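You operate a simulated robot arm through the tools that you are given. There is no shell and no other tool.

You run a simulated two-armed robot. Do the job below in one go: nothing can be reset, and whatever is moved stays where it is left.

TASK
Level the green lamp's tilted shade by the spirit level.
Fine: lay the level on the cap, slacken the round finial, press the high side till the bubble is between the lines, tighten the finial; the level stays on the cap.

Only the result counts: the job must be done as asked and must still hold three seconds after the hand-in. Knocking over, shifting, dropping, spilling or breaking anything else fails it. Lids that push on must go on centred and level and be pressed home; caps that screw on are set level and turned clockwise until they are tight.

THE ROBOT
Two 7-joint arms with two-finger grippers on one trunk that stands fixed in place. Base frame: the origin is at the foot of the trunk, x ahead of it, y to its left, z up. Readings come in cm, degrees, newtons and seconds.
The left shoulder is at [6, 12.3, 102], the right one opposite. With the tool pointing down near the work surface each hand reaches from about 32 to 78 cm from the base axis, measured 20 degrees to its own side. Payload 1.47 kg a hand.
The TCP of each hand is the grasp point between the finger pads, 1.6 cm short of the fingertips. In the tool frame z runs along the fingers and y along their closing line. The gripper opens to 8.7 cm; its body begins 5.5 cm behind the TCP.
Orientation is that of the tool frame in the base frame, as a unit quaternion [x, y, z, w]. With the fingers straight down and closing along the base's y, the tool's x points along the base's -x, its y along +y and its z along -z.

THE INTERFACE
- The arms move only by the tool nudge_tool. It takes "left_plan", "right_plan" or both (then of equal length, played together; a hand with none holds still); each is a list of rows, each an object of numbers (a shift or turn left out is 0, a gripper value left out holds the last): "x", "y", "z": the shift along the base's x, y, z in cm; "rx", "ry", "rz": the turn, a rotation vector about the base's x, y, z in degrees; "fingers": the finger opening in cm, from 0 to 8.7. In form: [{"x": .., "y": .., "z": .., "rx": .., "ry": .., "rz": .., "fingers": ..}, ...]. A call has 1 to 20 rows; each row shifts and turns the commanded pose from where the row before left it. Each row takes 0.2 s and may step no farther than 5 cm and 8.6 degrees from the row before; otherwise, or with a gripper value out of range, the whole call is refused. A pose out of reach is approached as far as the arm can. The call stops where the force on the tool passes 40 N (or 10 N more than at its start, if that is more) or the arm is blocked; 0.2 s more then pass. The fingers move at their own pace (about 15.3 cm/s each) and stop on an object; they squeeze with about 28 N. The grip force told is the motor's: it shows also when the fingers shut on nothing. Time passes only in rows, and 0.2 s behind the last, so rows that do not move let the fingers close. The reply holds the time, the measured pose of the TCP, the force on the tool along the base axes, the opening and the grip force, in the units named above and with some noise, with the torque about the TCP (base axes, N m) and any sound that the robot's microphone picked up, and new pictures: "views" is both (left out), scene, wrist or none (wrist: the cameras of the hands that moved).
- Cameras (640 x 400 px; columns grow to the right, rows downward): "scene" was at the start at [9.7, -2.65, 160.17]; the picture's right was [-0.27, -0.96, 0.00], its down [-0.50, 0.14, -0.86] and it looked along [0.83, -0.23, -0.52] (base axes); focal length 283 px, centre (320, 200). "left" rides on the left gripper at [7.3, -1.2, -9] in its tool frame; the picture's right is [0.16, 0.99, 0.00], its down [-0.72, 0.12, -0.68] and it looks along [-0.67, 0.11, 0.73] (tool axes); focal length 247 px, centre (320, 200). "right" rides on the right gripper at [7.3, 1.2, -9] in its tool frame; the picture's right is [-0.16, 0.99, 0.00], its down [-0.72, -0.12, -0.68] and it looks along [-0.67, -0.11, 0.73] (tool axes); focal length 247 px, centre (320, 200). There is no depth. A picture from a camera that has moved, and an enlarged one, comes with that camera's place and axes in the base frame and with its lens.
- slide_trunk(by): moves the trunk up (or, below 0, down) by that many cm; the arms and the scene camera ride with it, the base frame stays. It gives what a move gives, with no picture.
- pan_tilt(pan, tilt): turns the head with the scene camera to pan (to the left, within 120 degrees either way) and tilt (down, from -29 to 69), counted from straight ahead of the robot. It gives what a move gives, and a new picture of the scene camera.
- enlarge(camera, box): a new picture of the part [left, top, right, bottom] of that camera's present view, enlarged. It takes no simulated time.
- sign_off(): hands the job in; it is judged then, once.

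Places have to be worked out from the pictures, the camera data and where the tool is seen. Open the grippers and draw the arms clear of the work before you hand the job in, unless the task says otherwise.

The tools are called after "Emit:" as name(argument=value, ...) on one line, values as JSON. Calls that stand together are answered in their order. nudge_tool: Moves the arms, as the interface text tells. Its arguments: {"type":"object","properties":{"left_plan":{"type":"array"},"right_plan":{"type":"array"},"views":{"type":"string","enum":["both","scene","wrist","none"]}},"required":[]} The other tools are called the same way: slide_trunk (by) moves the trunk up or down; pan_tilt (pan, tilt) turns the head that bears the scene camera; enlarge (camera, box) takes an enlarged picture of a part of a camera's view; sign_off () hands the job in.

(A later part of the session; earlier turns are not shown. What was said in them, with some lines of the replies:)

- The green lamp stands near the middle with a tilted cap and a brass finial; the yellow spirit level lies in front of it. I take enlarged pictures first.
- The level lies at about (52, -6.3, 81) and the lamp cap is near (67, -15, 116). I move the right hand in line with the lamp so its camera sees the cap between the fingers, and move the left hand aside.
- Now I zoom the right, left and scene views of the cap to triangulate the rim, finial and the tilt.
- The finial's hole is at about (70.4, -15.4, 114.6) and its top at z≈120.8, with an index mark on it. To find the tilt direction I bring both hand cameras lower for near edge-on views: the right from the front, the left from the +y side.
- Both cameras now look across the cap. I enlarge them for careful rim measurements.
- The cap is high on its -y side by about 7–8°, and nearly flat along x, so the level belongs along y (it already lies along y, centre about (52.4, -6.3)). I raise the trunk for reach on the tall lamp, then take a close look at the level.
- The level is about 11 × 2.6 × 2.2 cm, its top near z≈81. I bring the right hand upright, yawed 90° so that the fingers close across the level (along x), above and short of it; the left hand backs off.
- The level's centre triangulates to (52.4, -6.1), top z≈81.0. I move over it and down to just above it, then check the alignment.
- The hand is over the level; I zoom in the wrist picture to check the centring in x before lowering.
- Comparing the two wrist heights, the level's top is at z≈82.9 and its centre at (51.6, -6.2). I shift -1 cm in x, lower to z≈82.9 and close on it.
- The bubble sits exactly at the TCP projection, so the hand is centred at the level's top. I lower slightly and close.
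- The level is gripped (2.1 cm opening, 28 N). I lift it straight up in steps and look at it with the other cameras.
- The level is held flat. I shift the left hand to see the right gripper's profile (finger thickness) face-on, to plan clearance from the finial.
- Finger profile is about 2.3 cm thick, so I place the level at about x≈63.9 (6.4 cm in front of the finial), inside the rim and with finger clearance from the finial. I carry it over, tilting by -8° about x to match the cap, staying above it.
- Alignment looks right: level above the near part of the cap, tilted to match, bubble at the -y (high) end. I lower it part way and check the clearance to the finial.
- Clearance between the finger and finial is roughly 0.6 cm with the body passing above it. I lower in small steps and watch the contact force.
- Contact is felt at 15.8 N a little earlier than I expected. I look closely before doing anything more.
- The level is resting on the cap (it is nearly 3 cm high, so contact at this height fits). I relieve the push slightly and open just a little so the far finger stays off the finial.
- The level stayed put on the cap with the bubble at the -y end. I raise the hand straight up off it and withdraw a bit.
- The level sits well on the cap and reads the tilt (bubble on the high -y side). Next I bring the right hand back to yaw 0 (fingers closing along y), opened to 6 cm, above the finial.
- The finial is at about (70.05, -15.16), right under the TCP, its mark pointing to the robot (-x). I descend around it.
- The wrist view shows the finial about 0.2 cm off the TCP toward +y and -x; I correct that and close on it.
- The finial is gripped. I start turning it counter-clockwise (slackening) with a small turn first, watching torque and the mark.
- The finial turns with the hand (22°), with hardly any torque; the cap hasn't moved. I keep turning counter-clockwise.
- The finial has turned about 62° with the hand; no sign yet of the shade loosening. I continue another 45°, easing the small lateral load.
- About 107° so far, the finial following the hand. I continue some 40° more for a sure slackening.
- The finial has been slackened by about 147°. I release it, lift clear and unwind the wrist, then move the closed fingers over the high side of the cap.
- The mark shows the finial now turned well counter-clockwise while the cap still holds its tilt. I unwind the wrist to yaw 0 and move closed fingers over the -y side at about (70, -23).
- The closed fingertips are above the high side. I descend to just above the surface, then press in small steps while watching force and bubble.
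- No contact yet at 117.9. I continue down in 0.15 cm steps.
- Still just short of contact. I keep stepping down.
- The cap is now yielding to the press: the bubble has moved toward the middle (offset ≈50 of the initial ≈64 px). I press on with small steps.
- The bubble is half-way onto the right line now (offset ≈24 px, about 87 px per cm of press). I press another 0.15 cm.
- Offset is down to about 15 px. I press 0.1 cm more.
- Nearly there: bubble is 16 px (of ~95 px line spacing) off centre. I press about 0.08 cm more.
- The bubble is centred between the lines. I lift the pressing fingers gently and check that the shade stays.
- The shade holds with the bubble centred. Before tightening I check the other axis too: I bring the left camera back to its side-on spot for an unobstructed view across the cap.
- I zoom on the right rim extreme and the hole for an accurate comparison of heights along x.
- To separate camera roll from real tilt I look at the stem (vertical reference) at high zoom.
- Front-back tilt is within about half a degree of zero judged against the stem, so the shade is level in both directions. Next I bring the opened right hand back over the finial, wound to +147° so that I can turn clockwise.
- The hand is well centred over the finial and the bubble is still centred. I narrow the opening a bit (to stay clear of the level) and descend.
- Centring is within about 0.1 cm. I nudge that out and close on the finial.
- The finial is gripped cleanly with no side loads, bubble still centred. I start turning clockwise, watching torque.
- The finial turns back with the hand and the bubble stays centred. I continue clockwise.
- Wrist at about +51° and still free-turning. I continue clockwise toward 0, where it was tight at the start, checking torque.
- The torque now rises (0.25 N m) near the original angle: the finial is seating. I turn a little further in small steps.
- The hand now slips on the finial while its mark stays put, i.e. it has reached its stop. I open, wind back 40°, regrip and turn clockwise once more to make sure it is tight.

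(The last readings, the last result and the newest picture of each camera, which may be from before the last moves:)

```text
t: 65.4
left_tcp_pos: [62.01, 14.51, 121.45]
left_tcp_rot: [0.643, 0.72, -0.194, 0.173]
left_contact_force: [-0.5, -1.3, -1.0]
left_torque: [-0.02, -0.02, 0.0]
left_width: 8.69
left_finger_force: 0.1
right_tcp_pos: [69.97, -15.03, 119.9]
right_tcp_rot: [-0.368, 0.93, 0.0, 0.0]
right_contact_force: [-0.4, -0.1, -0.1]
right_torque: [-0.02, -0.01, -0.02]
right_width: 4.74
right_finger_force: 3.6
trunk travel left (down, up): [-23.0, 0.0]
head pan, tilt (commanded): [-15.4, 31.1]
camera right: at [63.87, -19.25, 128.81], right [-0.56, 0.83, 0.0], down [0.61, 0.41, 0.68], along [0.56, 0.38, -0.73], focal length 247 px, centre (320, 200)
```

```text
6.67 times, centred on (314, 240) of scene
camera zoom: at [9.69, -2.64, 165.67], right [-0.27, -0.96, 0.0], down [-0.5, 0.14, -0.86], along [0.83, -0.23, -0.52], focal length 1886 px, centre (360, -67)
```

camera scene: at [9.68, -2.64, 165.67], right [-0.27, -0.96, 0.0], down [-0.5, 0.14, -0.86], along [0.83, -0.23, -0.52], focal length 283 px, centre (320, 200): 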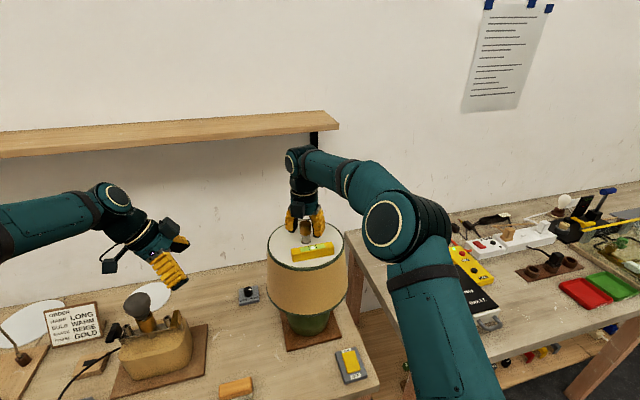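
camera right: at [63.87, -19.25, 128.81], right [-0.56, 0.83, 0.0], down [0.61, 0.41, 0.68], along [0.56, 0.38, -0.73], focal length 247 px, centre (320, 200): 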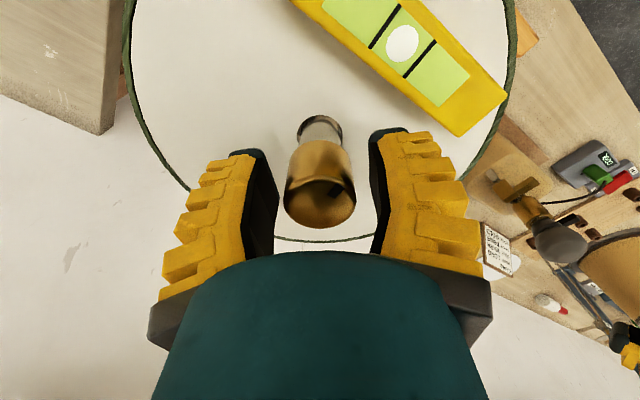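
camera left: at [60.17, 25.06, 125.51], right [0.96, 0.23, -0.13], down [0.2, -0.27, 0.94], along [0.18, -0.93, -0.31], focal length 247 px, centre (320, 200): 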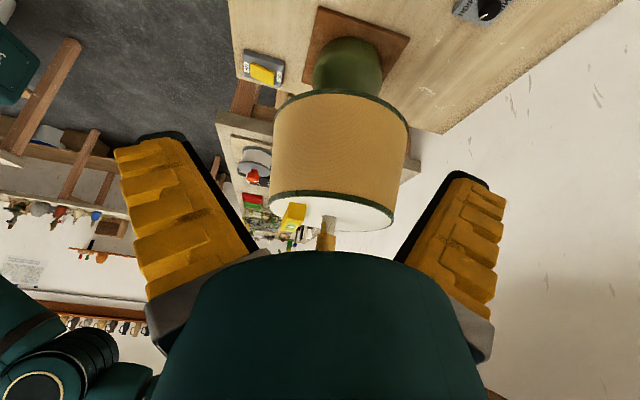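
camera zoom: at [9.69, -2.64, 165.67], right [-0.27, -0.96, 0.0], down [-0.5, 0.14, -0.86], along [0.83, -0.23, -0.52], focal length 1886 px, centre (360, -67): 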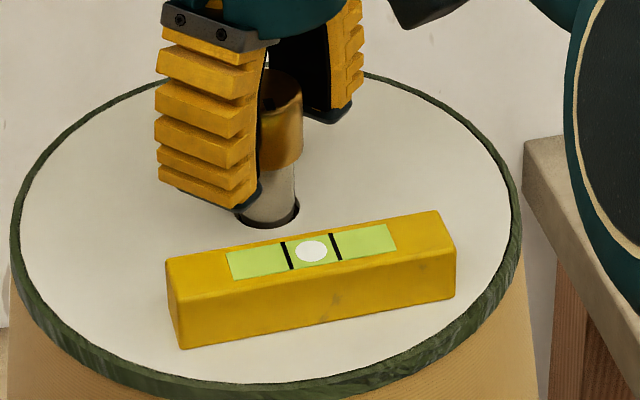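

The finial is centred and the bubble still between the lines. I close and turn clockwise again.

Emit:
nudge_tool(right_plan=[{"fingers": 2}, {"fingers": 0}, {}, {}, {"rz": -4}, {"rz": -5}], views="wrist")

Emit:
nudge_tool(right_plan=[{"rz": -5}, {"rz": -5}], views="wrist")

Emit:
enlarge(camera="right", box=[260, 100, 380, 240])

```text
t: 66.8
left_tcp_pos: [62.02, 14.47, 121.27]
left_tcp_rot: [0.644, 0.72, -0.193, 0.172]
left_contact_force: [-0.3, -0.2, -0.7]
left_torque: [0.02, 0.0, -0.01]
left_width: 8.71
left_finger_force: 0.0
right_tcp_pos: [70.08, -14.99, 119.83]
right_tcp_rot: [-0.293, 0.956, -0.002, 0.001]
right_contact_force: [4.4, 0.6, 5.5]
right_torque: [-0.07, 0.12, 0.24]
right_width: 2.26
right_finger_force: 30.0
trunk travel left (down, up): [-23.0, 0.0]
head pan, tilt (commanded): [-15.4, 31.1]
camera right: at [63.32, -18.19, 128.87], right [-0.42, 0.91, 0.0], down [0.66, 0.31, 0.68], along [0.62, 0.29, -0.73], focal length 247 px, centre (320, 200)
```

right: 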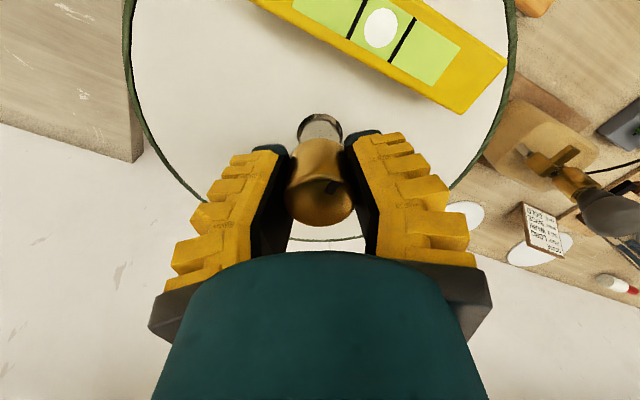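

```text
t: 67.4
left_tcp_pos: [62.03, 14.5, 121.26]
left_tcp_rot: [0.644, 0.72, -0.193, 0.173]
left_contact_force: [0.2, -0.1, -0.4]
left_torque: [-0.01, -0.01, -0.02]
left_width: 8.71
left_finger_force: 0.1
right_tcp_pos: [69.95, -15.03, 119.77]
right_tcp_rot: [-0.207, 0.978, 0.001, -0.001]
right_contact_force: [2.8, 0.6, 4.9]
right_torque: [0.05, 0.03, 0.23]
right_width: 2.09
right_finger_force: 29.8
trunk travel left (down, up): [-23.0, 0.0]
head pan, tilt (commanded): [-15.4, 31.1]
camera right: at [62.85, -17.0, 128.85], right [-0.26, 0.97, 0.0], down [0.71, 0.19, 0.68], along [0.66, 0.17, -0.73], focal length 247 px, centre (320, 200)
```

right: 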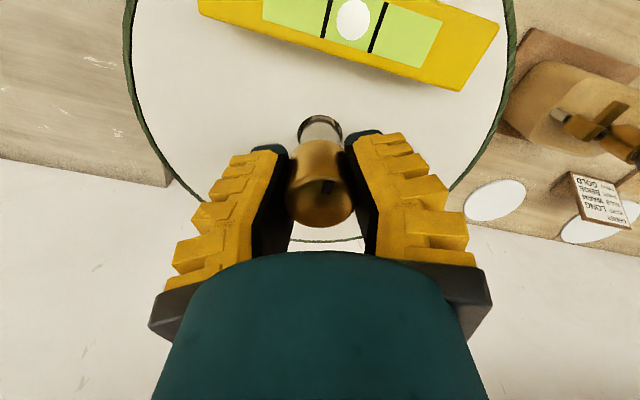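

```text
2.86 times, centred on (320, 170) of right
camera zoom: at [62.85, -17.0, 128.85], right [-0.26, 0.97, 0.0], down [0.71, 0.19, 0.68], along [0.66, 0.17, -0.73], focal length 706 px, centre (320, 286)
```

zoom: 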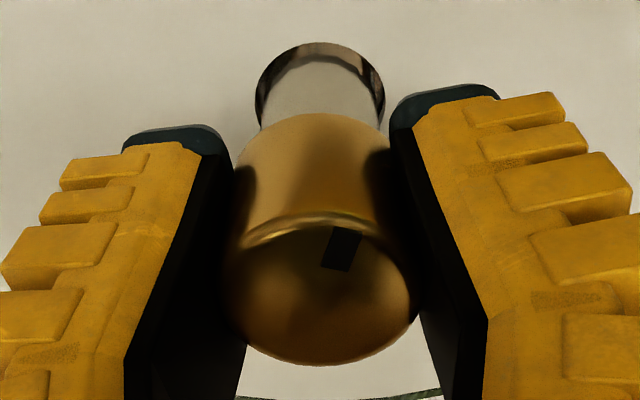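

The hand slips on the finial at a steady ~0.24 N m while the mark stays fixed, slightly past its original angle: it is tight against its stop. I open and raise the hand clear.

Emit:
nudge_tool(right_plan=[{"fingers": 3}, {"fingers": 4.8}, {}, {"z": 2}, {"z": 3}, {"z": 4}, {"x": -3, "z": 1}, {"x": -5}, {"x": -5}, {"x": -4, "y": -4}, {"y": -4}, {}], views="both")

Emit:
enlarge(camera="scene", box=[290, 235, 338, 265])

Emit:
enlarge(camera="scene", box=[256, 210, 368, 280])

Emit:
enlarge(camera="left", box=[256, 160, 416, 260])

```text
refused: row 10 steps farther than a row can; nothing moved
```

```text
13.33 times, centred on (314, 250) of scene
camera zoom: at [9.67, -2.64, 165.67], right [-0.27, -0.96, 0.0], down [-0.5, 0.14, -0.86], along [0.83, -0.23, -0.52], focal length 3771 px, centre (400, -467)
```

zoom: 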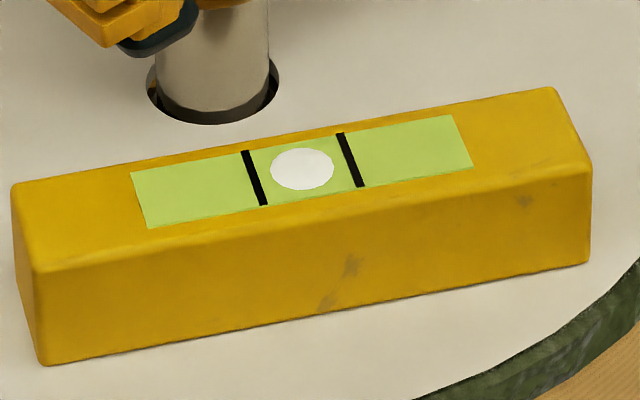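

```text
5.71 times, centred on (312, 245) of scene
camera zoom: at [9.67, -2.64, 165.67], right [-0.27, -0.96, 0.0], down [-0.5, 0.14, -0.86], along [0.83, -0.23, -0.52], focal length 1616 px, centre (366, -57)
```

zoom: 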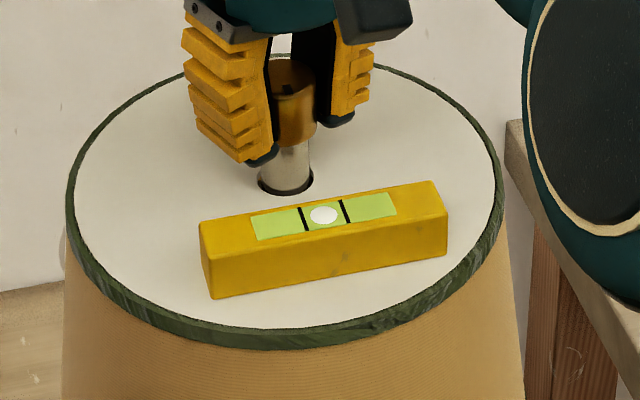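

```text
4.00 times, centred on (336, 210) of left
camera zoom: at [60.05, 25.11, 125.57], right [0.96, 0.23, -0.13], down [0.2, -0.27, 0.94], along [0.18, -0.93, -0.31], focal length 988 px, centre (256, 160)
```

zoom: 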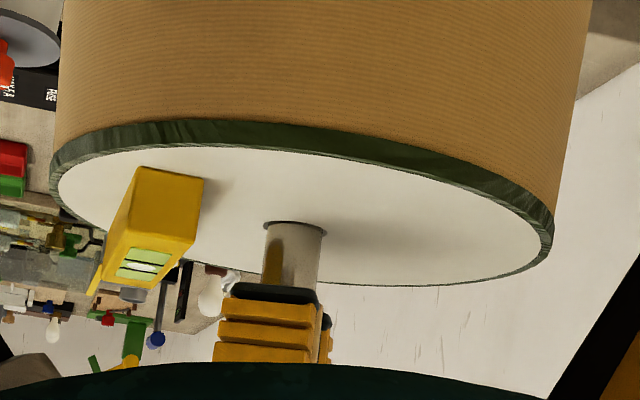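

One row was too long and the call was refused, so nothing moved; the bubble is still centred. I repeat the release and lift with shorter steps, first straight up.

Emit:
nudge_tool(right_plan=[{"fingers": 3}, {"fingers": 4.8}, {}, {"z": 2}, {"z": 3}, {"z": 4}, {"z": 3}, {"x": -4}, {"x": -4}, {"x": -4}, {"x": -4}, {"y": -4}, {"y": -4}, {}], views="both")

Emit:
enlarge(camera="scene", box=[290, 235, 338, 265])

Emit:
enlarge(camera="scene", box=[256, 210, 368, 280])

Emit:
enlarge(camera="left", box=[256, 160, 416, 260])

```text
t: 70.4
left_tcp_pos: [62.06, 14.63, 121.31]
left_tcp_rot: [0.643, 0.72, -0.194, 0.172]
left_contact_force: [-0.1, -0.4, -0.5]
left_torque: [0.0, -0.02, 0.01]
left_width: 8.69
left_finger_force: 0.0
right_tcp_pos: [53.89, -23.09, 131.81]
right_tcp_rot: [-0.208, 0.978, 0.001, 0.001]
right_contact_force: [0.3, -0.3, -0.5]
right_torque: [0.02, 0.0, 0.02]
right_width: 5.34
right_finger_force: 3.8
trunk travel left (down, up): [-23.0, 0.0]
head pan, tilt (commanded): [-15.4, 31.1]
camera scene: at [9.78, -2.59, 165.66], right [-0.27, -0.96, 0.0], down [-0.5, 0.14, -0.86], along [0.83, -0.23, -0.52], focal length 283 px, centre (320, 200)
camera right: at [46.92, -25.1, 140.88], right [-0.26, 0.97, 0.0], down [0.71, 0.19, 0.68], along [0.66, 0.18, -0.73], focal length 247 px, centre (320, 200)
```

scene: 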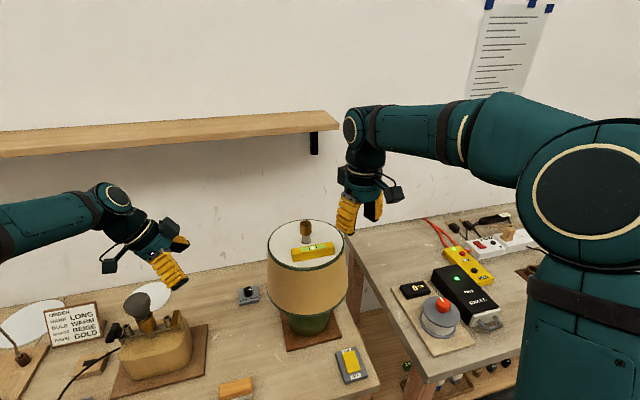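
right: 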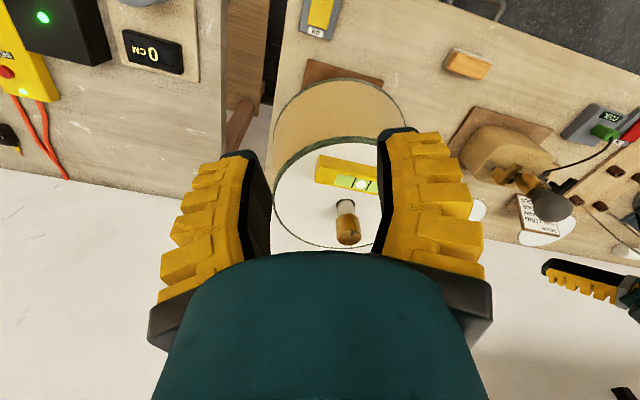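

```text
13.33 times, centred on (314, 250) of scene
camera zoom: at [9.78, -2.59, 165.66], right [-0.27, -0.96, 0.0], down [-0.5, 0.14, -0.86], along [0.83, -0.23, -0.52], focal length 3771 px, centre (400, -467)
```

zoom: 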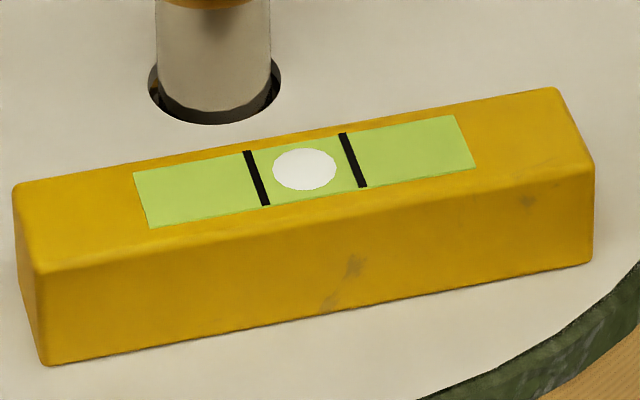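

```text
5.71 times, centred on (312, 245) of scene
camera zoom: at [9.78, -2.59, 165.66], right [-0.27, -0.96, 0.0], down [-0.5, 0.14, -0.86], along [0.83, -0.23, -0.52], focal length 1616 px, centre (366, -57)
```

zoom: 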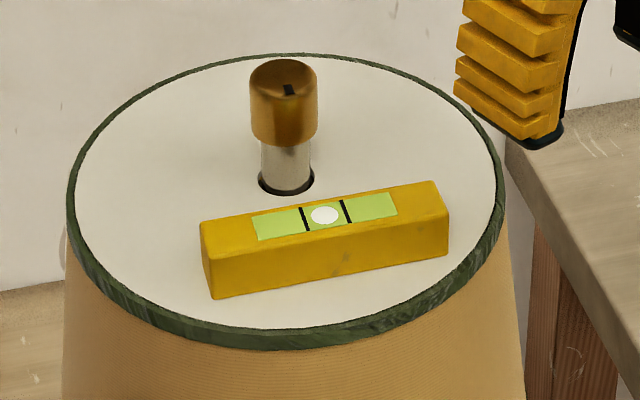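

```text
4.00 times, centred on (336, 210) of left
camera zoom: at [60.13, 25.15, 125.51], right [0.96, 0.23, -0.13], down [0.2, -0.27, 0.94], along [0.18, -0.93, -0.31], focal length 988 px, centre (256, 160)
```

zoom: 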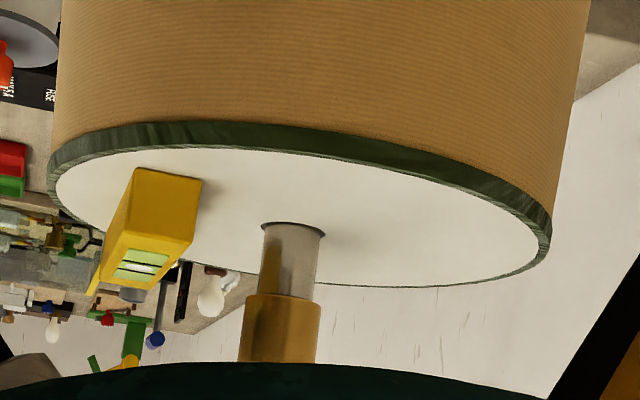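

The bubble is still centred and the finial's mark is back at its original angle. As a last check of the front-back direction I lower the left camera to a truly edge-on view of the cap.

Emit:
nudge_tool(left_plan=[{"z": -2, "rx": -6}, {"z": -2, "rx": -6}, {"z": -2, "rx": -6}, {}, {}], views="wrist")

Emit:
enlarge(camera="left", box=[256, 160, 416, 260])

```text
t: 71.6
left_tcp_pos: [62.06, 14.66, 115.33]
left_tcp_rot: [0.609, 0.681, -0.303, 0.271]
left_contact_force: [0.3, -0.3, 0.0]
left_torque: [-0.04, 0.02, 0.02]
left_width: 8.7
left_finger_force: 0.1
right_tcp_pos: [53.94, -23.16, 131.84]
right_tcp_rot: [-0.208, 0.978, 0.0, 0.0]
right_contact_force: [0.2, 0.2, 0.2]
right_torque: [0.01, 0.02, 0.02]
right_width: 5.35
right_finger_force: 3.8
trunk travel left (down, up): [-23.0, 0.0]
head pan, tilt (commanded): [-15.4, 31.1]
camera left: at [60.04, 26.1, 116.03], right [0.96, 0.18, -0.2], down [0.2, 0.03, 0.98], along [0.18, -0.98, 0.0], focal length 247 px, centre (320, 200)
```

left: 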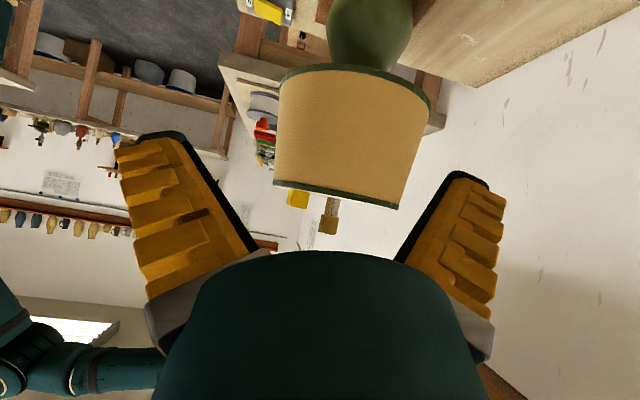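

```text
4.00 times, centred on (336, 210) of left
camera zoom: at [60.04, 26.1, 116.03], right [0.96, 0.18, -0.2], down [0.2, 0.03, 0.98], along [0.18, -0.98, 0.0], focal length 988 px, centre (256, 160)
```

zoom: 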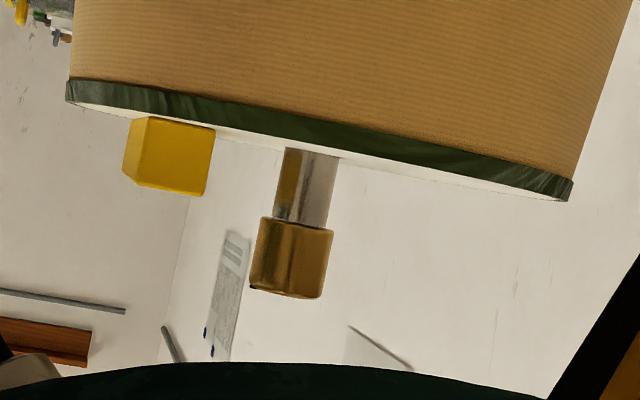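

The view is nearly edge-on. I zoom on both rim tips and on the stem to compare their slopes precisely.

Emit:
enlarge(camera="left", box=[266, 172, 306, 197])

Emit:
enlarge(camera="left", box=[370, 195, 410, 220])

Emit:
enlarge(camera="left", box=[310, 190, 358, 240])

Emit:
enlarge(camera="left", box=[270, 60, 440, 220])

```text
16.00 times, centred on (286, 184) of left
camera zoom: at [60.04, 26.1, 116.03], right [0.96, 0.18, -0.2], down [0.2, 0.03, 0.98], along [0.18, -0.98, 0.0], focal length 3952 px, centre (864, 448)
```

zoom: 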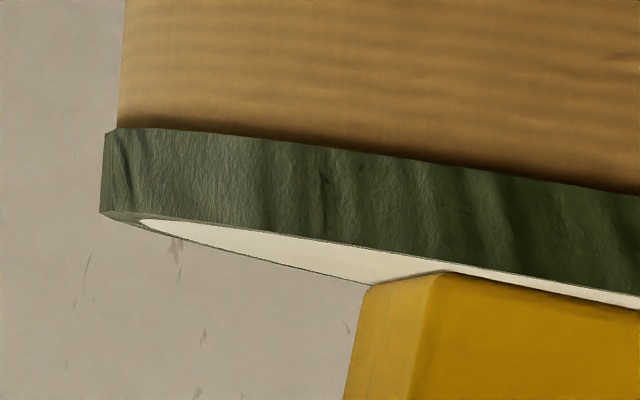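

```text
16.00 times, centred on (390, 208) of left
camera zoom: at [60.04, 26.1, 116.03], right [0.96, 0.18, -0.2], down [0.2, 0.03, 0.98], along [0.18, -0.98, 0.0], focal length 3952 px, centre (-800, 80)
```

zoom: 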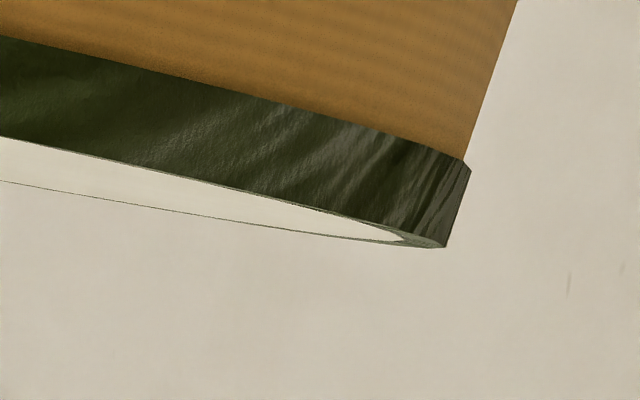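

```text
8.00 times, centred on (334, 215) of left
camera zoom: at [60.04, 26.1, 116.03], right [0.96, 0.18, -0.2], down [0.2, 0.03, 0.98], along [0.18, -0.98, 0.0], focal length 1976 px, centre (208, 80)
```

zoom: 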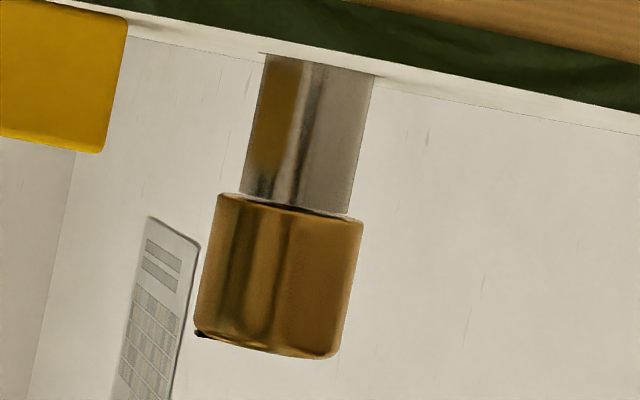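

```text
2.50 times, centred on (355, 140) of left
camera zoom: at [60.04, 26.1, 116.03], right [0.96, 0.18, -0.2], down [0.2, 0.03, 0.98], along [0.18, -0.98, 0.0], focal length 617 px, centre (232, 350)
```

zoom: 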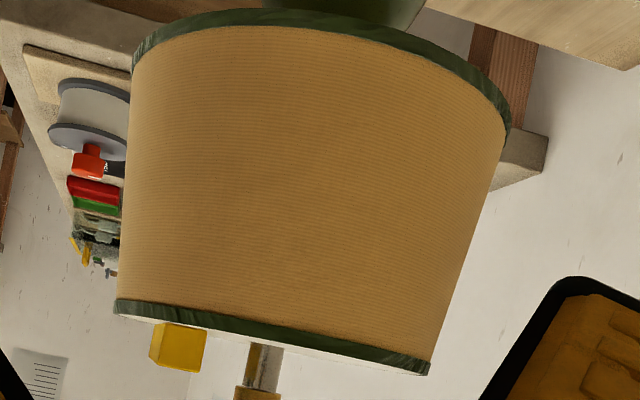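

The rim slope (0.20) agrees with the camera's horizon (0.205) within about half a degree, so the cap is level front to back too. I withdraw both arms and open the grippers.

Emit:
nudge_tool(left_plan=[{"z": 2, "y": 2}, {"z": 3, "y": 2}, {"z": 4, "y": 2}, {"z": 4}, {"z": 4, "x": -2}, {"z": 3, "x": -3}, {"x": -4}, {"x": -4}, {"x": -3}, {}], right_plan=[{"x": -3, "z": 2, "fingers": 8.7}, {"x": -3, "z": 2}, {"x": -3, "z": 2}, {"x": -3, "z": 2}, {"x": -2, "z": 2}, {"y": -3}, {"y": -3}, {}, {}, {}], views="scene")

Emit:
enlarge(camera="scene", box=[256, 210, 368, 280])

Emit:
enlarge(camera="scene", box=[200, 200, 400, 400])

```text
t: 73.8
left_tcp_pos: [45.94, 20.69, 135.14]
left_tcp_rot: [0.609, 0.681, -0.303, 0.271]
left_contact_force: [-0.2, -0.3, -0.2]
left_torque: [-0.02, 0.04, 0.0]
left_width: 8.69
left_finger_force: 0.1
right_tcp_pos: [39.99, -28.99, 141.78]
right_tcp_rot: [-0.208, 0.978, 0.0, 0.0]
right_contact_force: [0.1, 0.2, 0.1]
right_torque: [-0.04, 0.06, 0.03]
right_width: 8.7
right_finger_force: 0.1
trunk travel left (down, up): [-23.0, 0.0]
head pan, tilt (commanded): [-15.4, 31.1]
camera scene: at [9.76, -2.59, 165.66], right [-0.27, -0.96, 0.0], down [-0.5, 0.14, -0.86], along [0.83, -0.23, -0.52], focal length 283 px, centre (320, 200)
```

scene: 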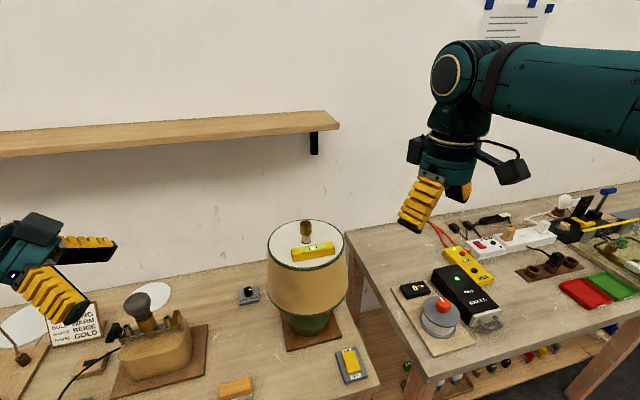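

```text
5.71 times, centred on (312, 245) of scene
camera zoom: at [9.76, -2.59, 165.66], right [-0.27, -0.96, 0.0], down [-0.5, 0.14, -0.86], along [0.83, -0.23, -0.52], focal length 1616 px, centre (366, -57)
```

zoom: 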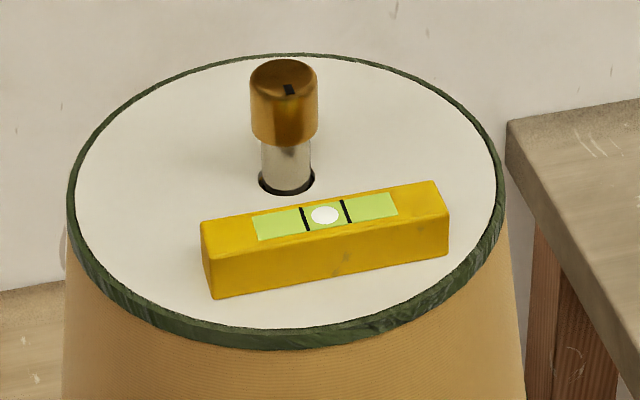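

```text
2.00 times, centred on (300, 300) of scene
camera zoom: at [9.76, -2.59, 165.66], right [-0.27, -0.96, 0.0], down [-0.5, 0.14, -0.86], along [0.83, -0.23, -0.52], focal length 566 px, centre (360, 0)
```

zoom: 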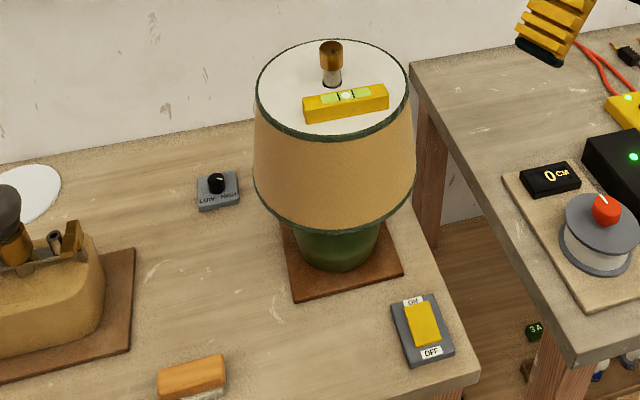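

The bubble sits between the lines, the finial is back at its tight angle, and the level rests on the cap. Both arms are clear with the grippers open, and nothing else has moved, so I hand the job in.

Emit:
sign_off()

```text
The job is handed in.
```

The green lamp's shade is level and I've handed the job in; the result of the judging hasn't come back.

- **Shade:** it was about 7–8° high on its right-hand side. After I pressed that side down, the bubble sat midway between the lines. It stayed there while the finial was tightened and after both arms withdrew.
- **Front to back:** the spirit level can't show this direction, so I judged it from an edge-on camera view. It looks within about half a degree of level, though the less reliable visual references allowed up to about 1°.
- **Finial:** I loosened it about 140° and turned it back until the hand slipped on it at about 0.24 N·m. Its mark is back at about its original angle. I did not press on the cap afterwards to prove it was locked.
- **Level:** it rests on the cap in front of the finial.

Nothing else on the table was touched. Both grippers are open and clear of the work.
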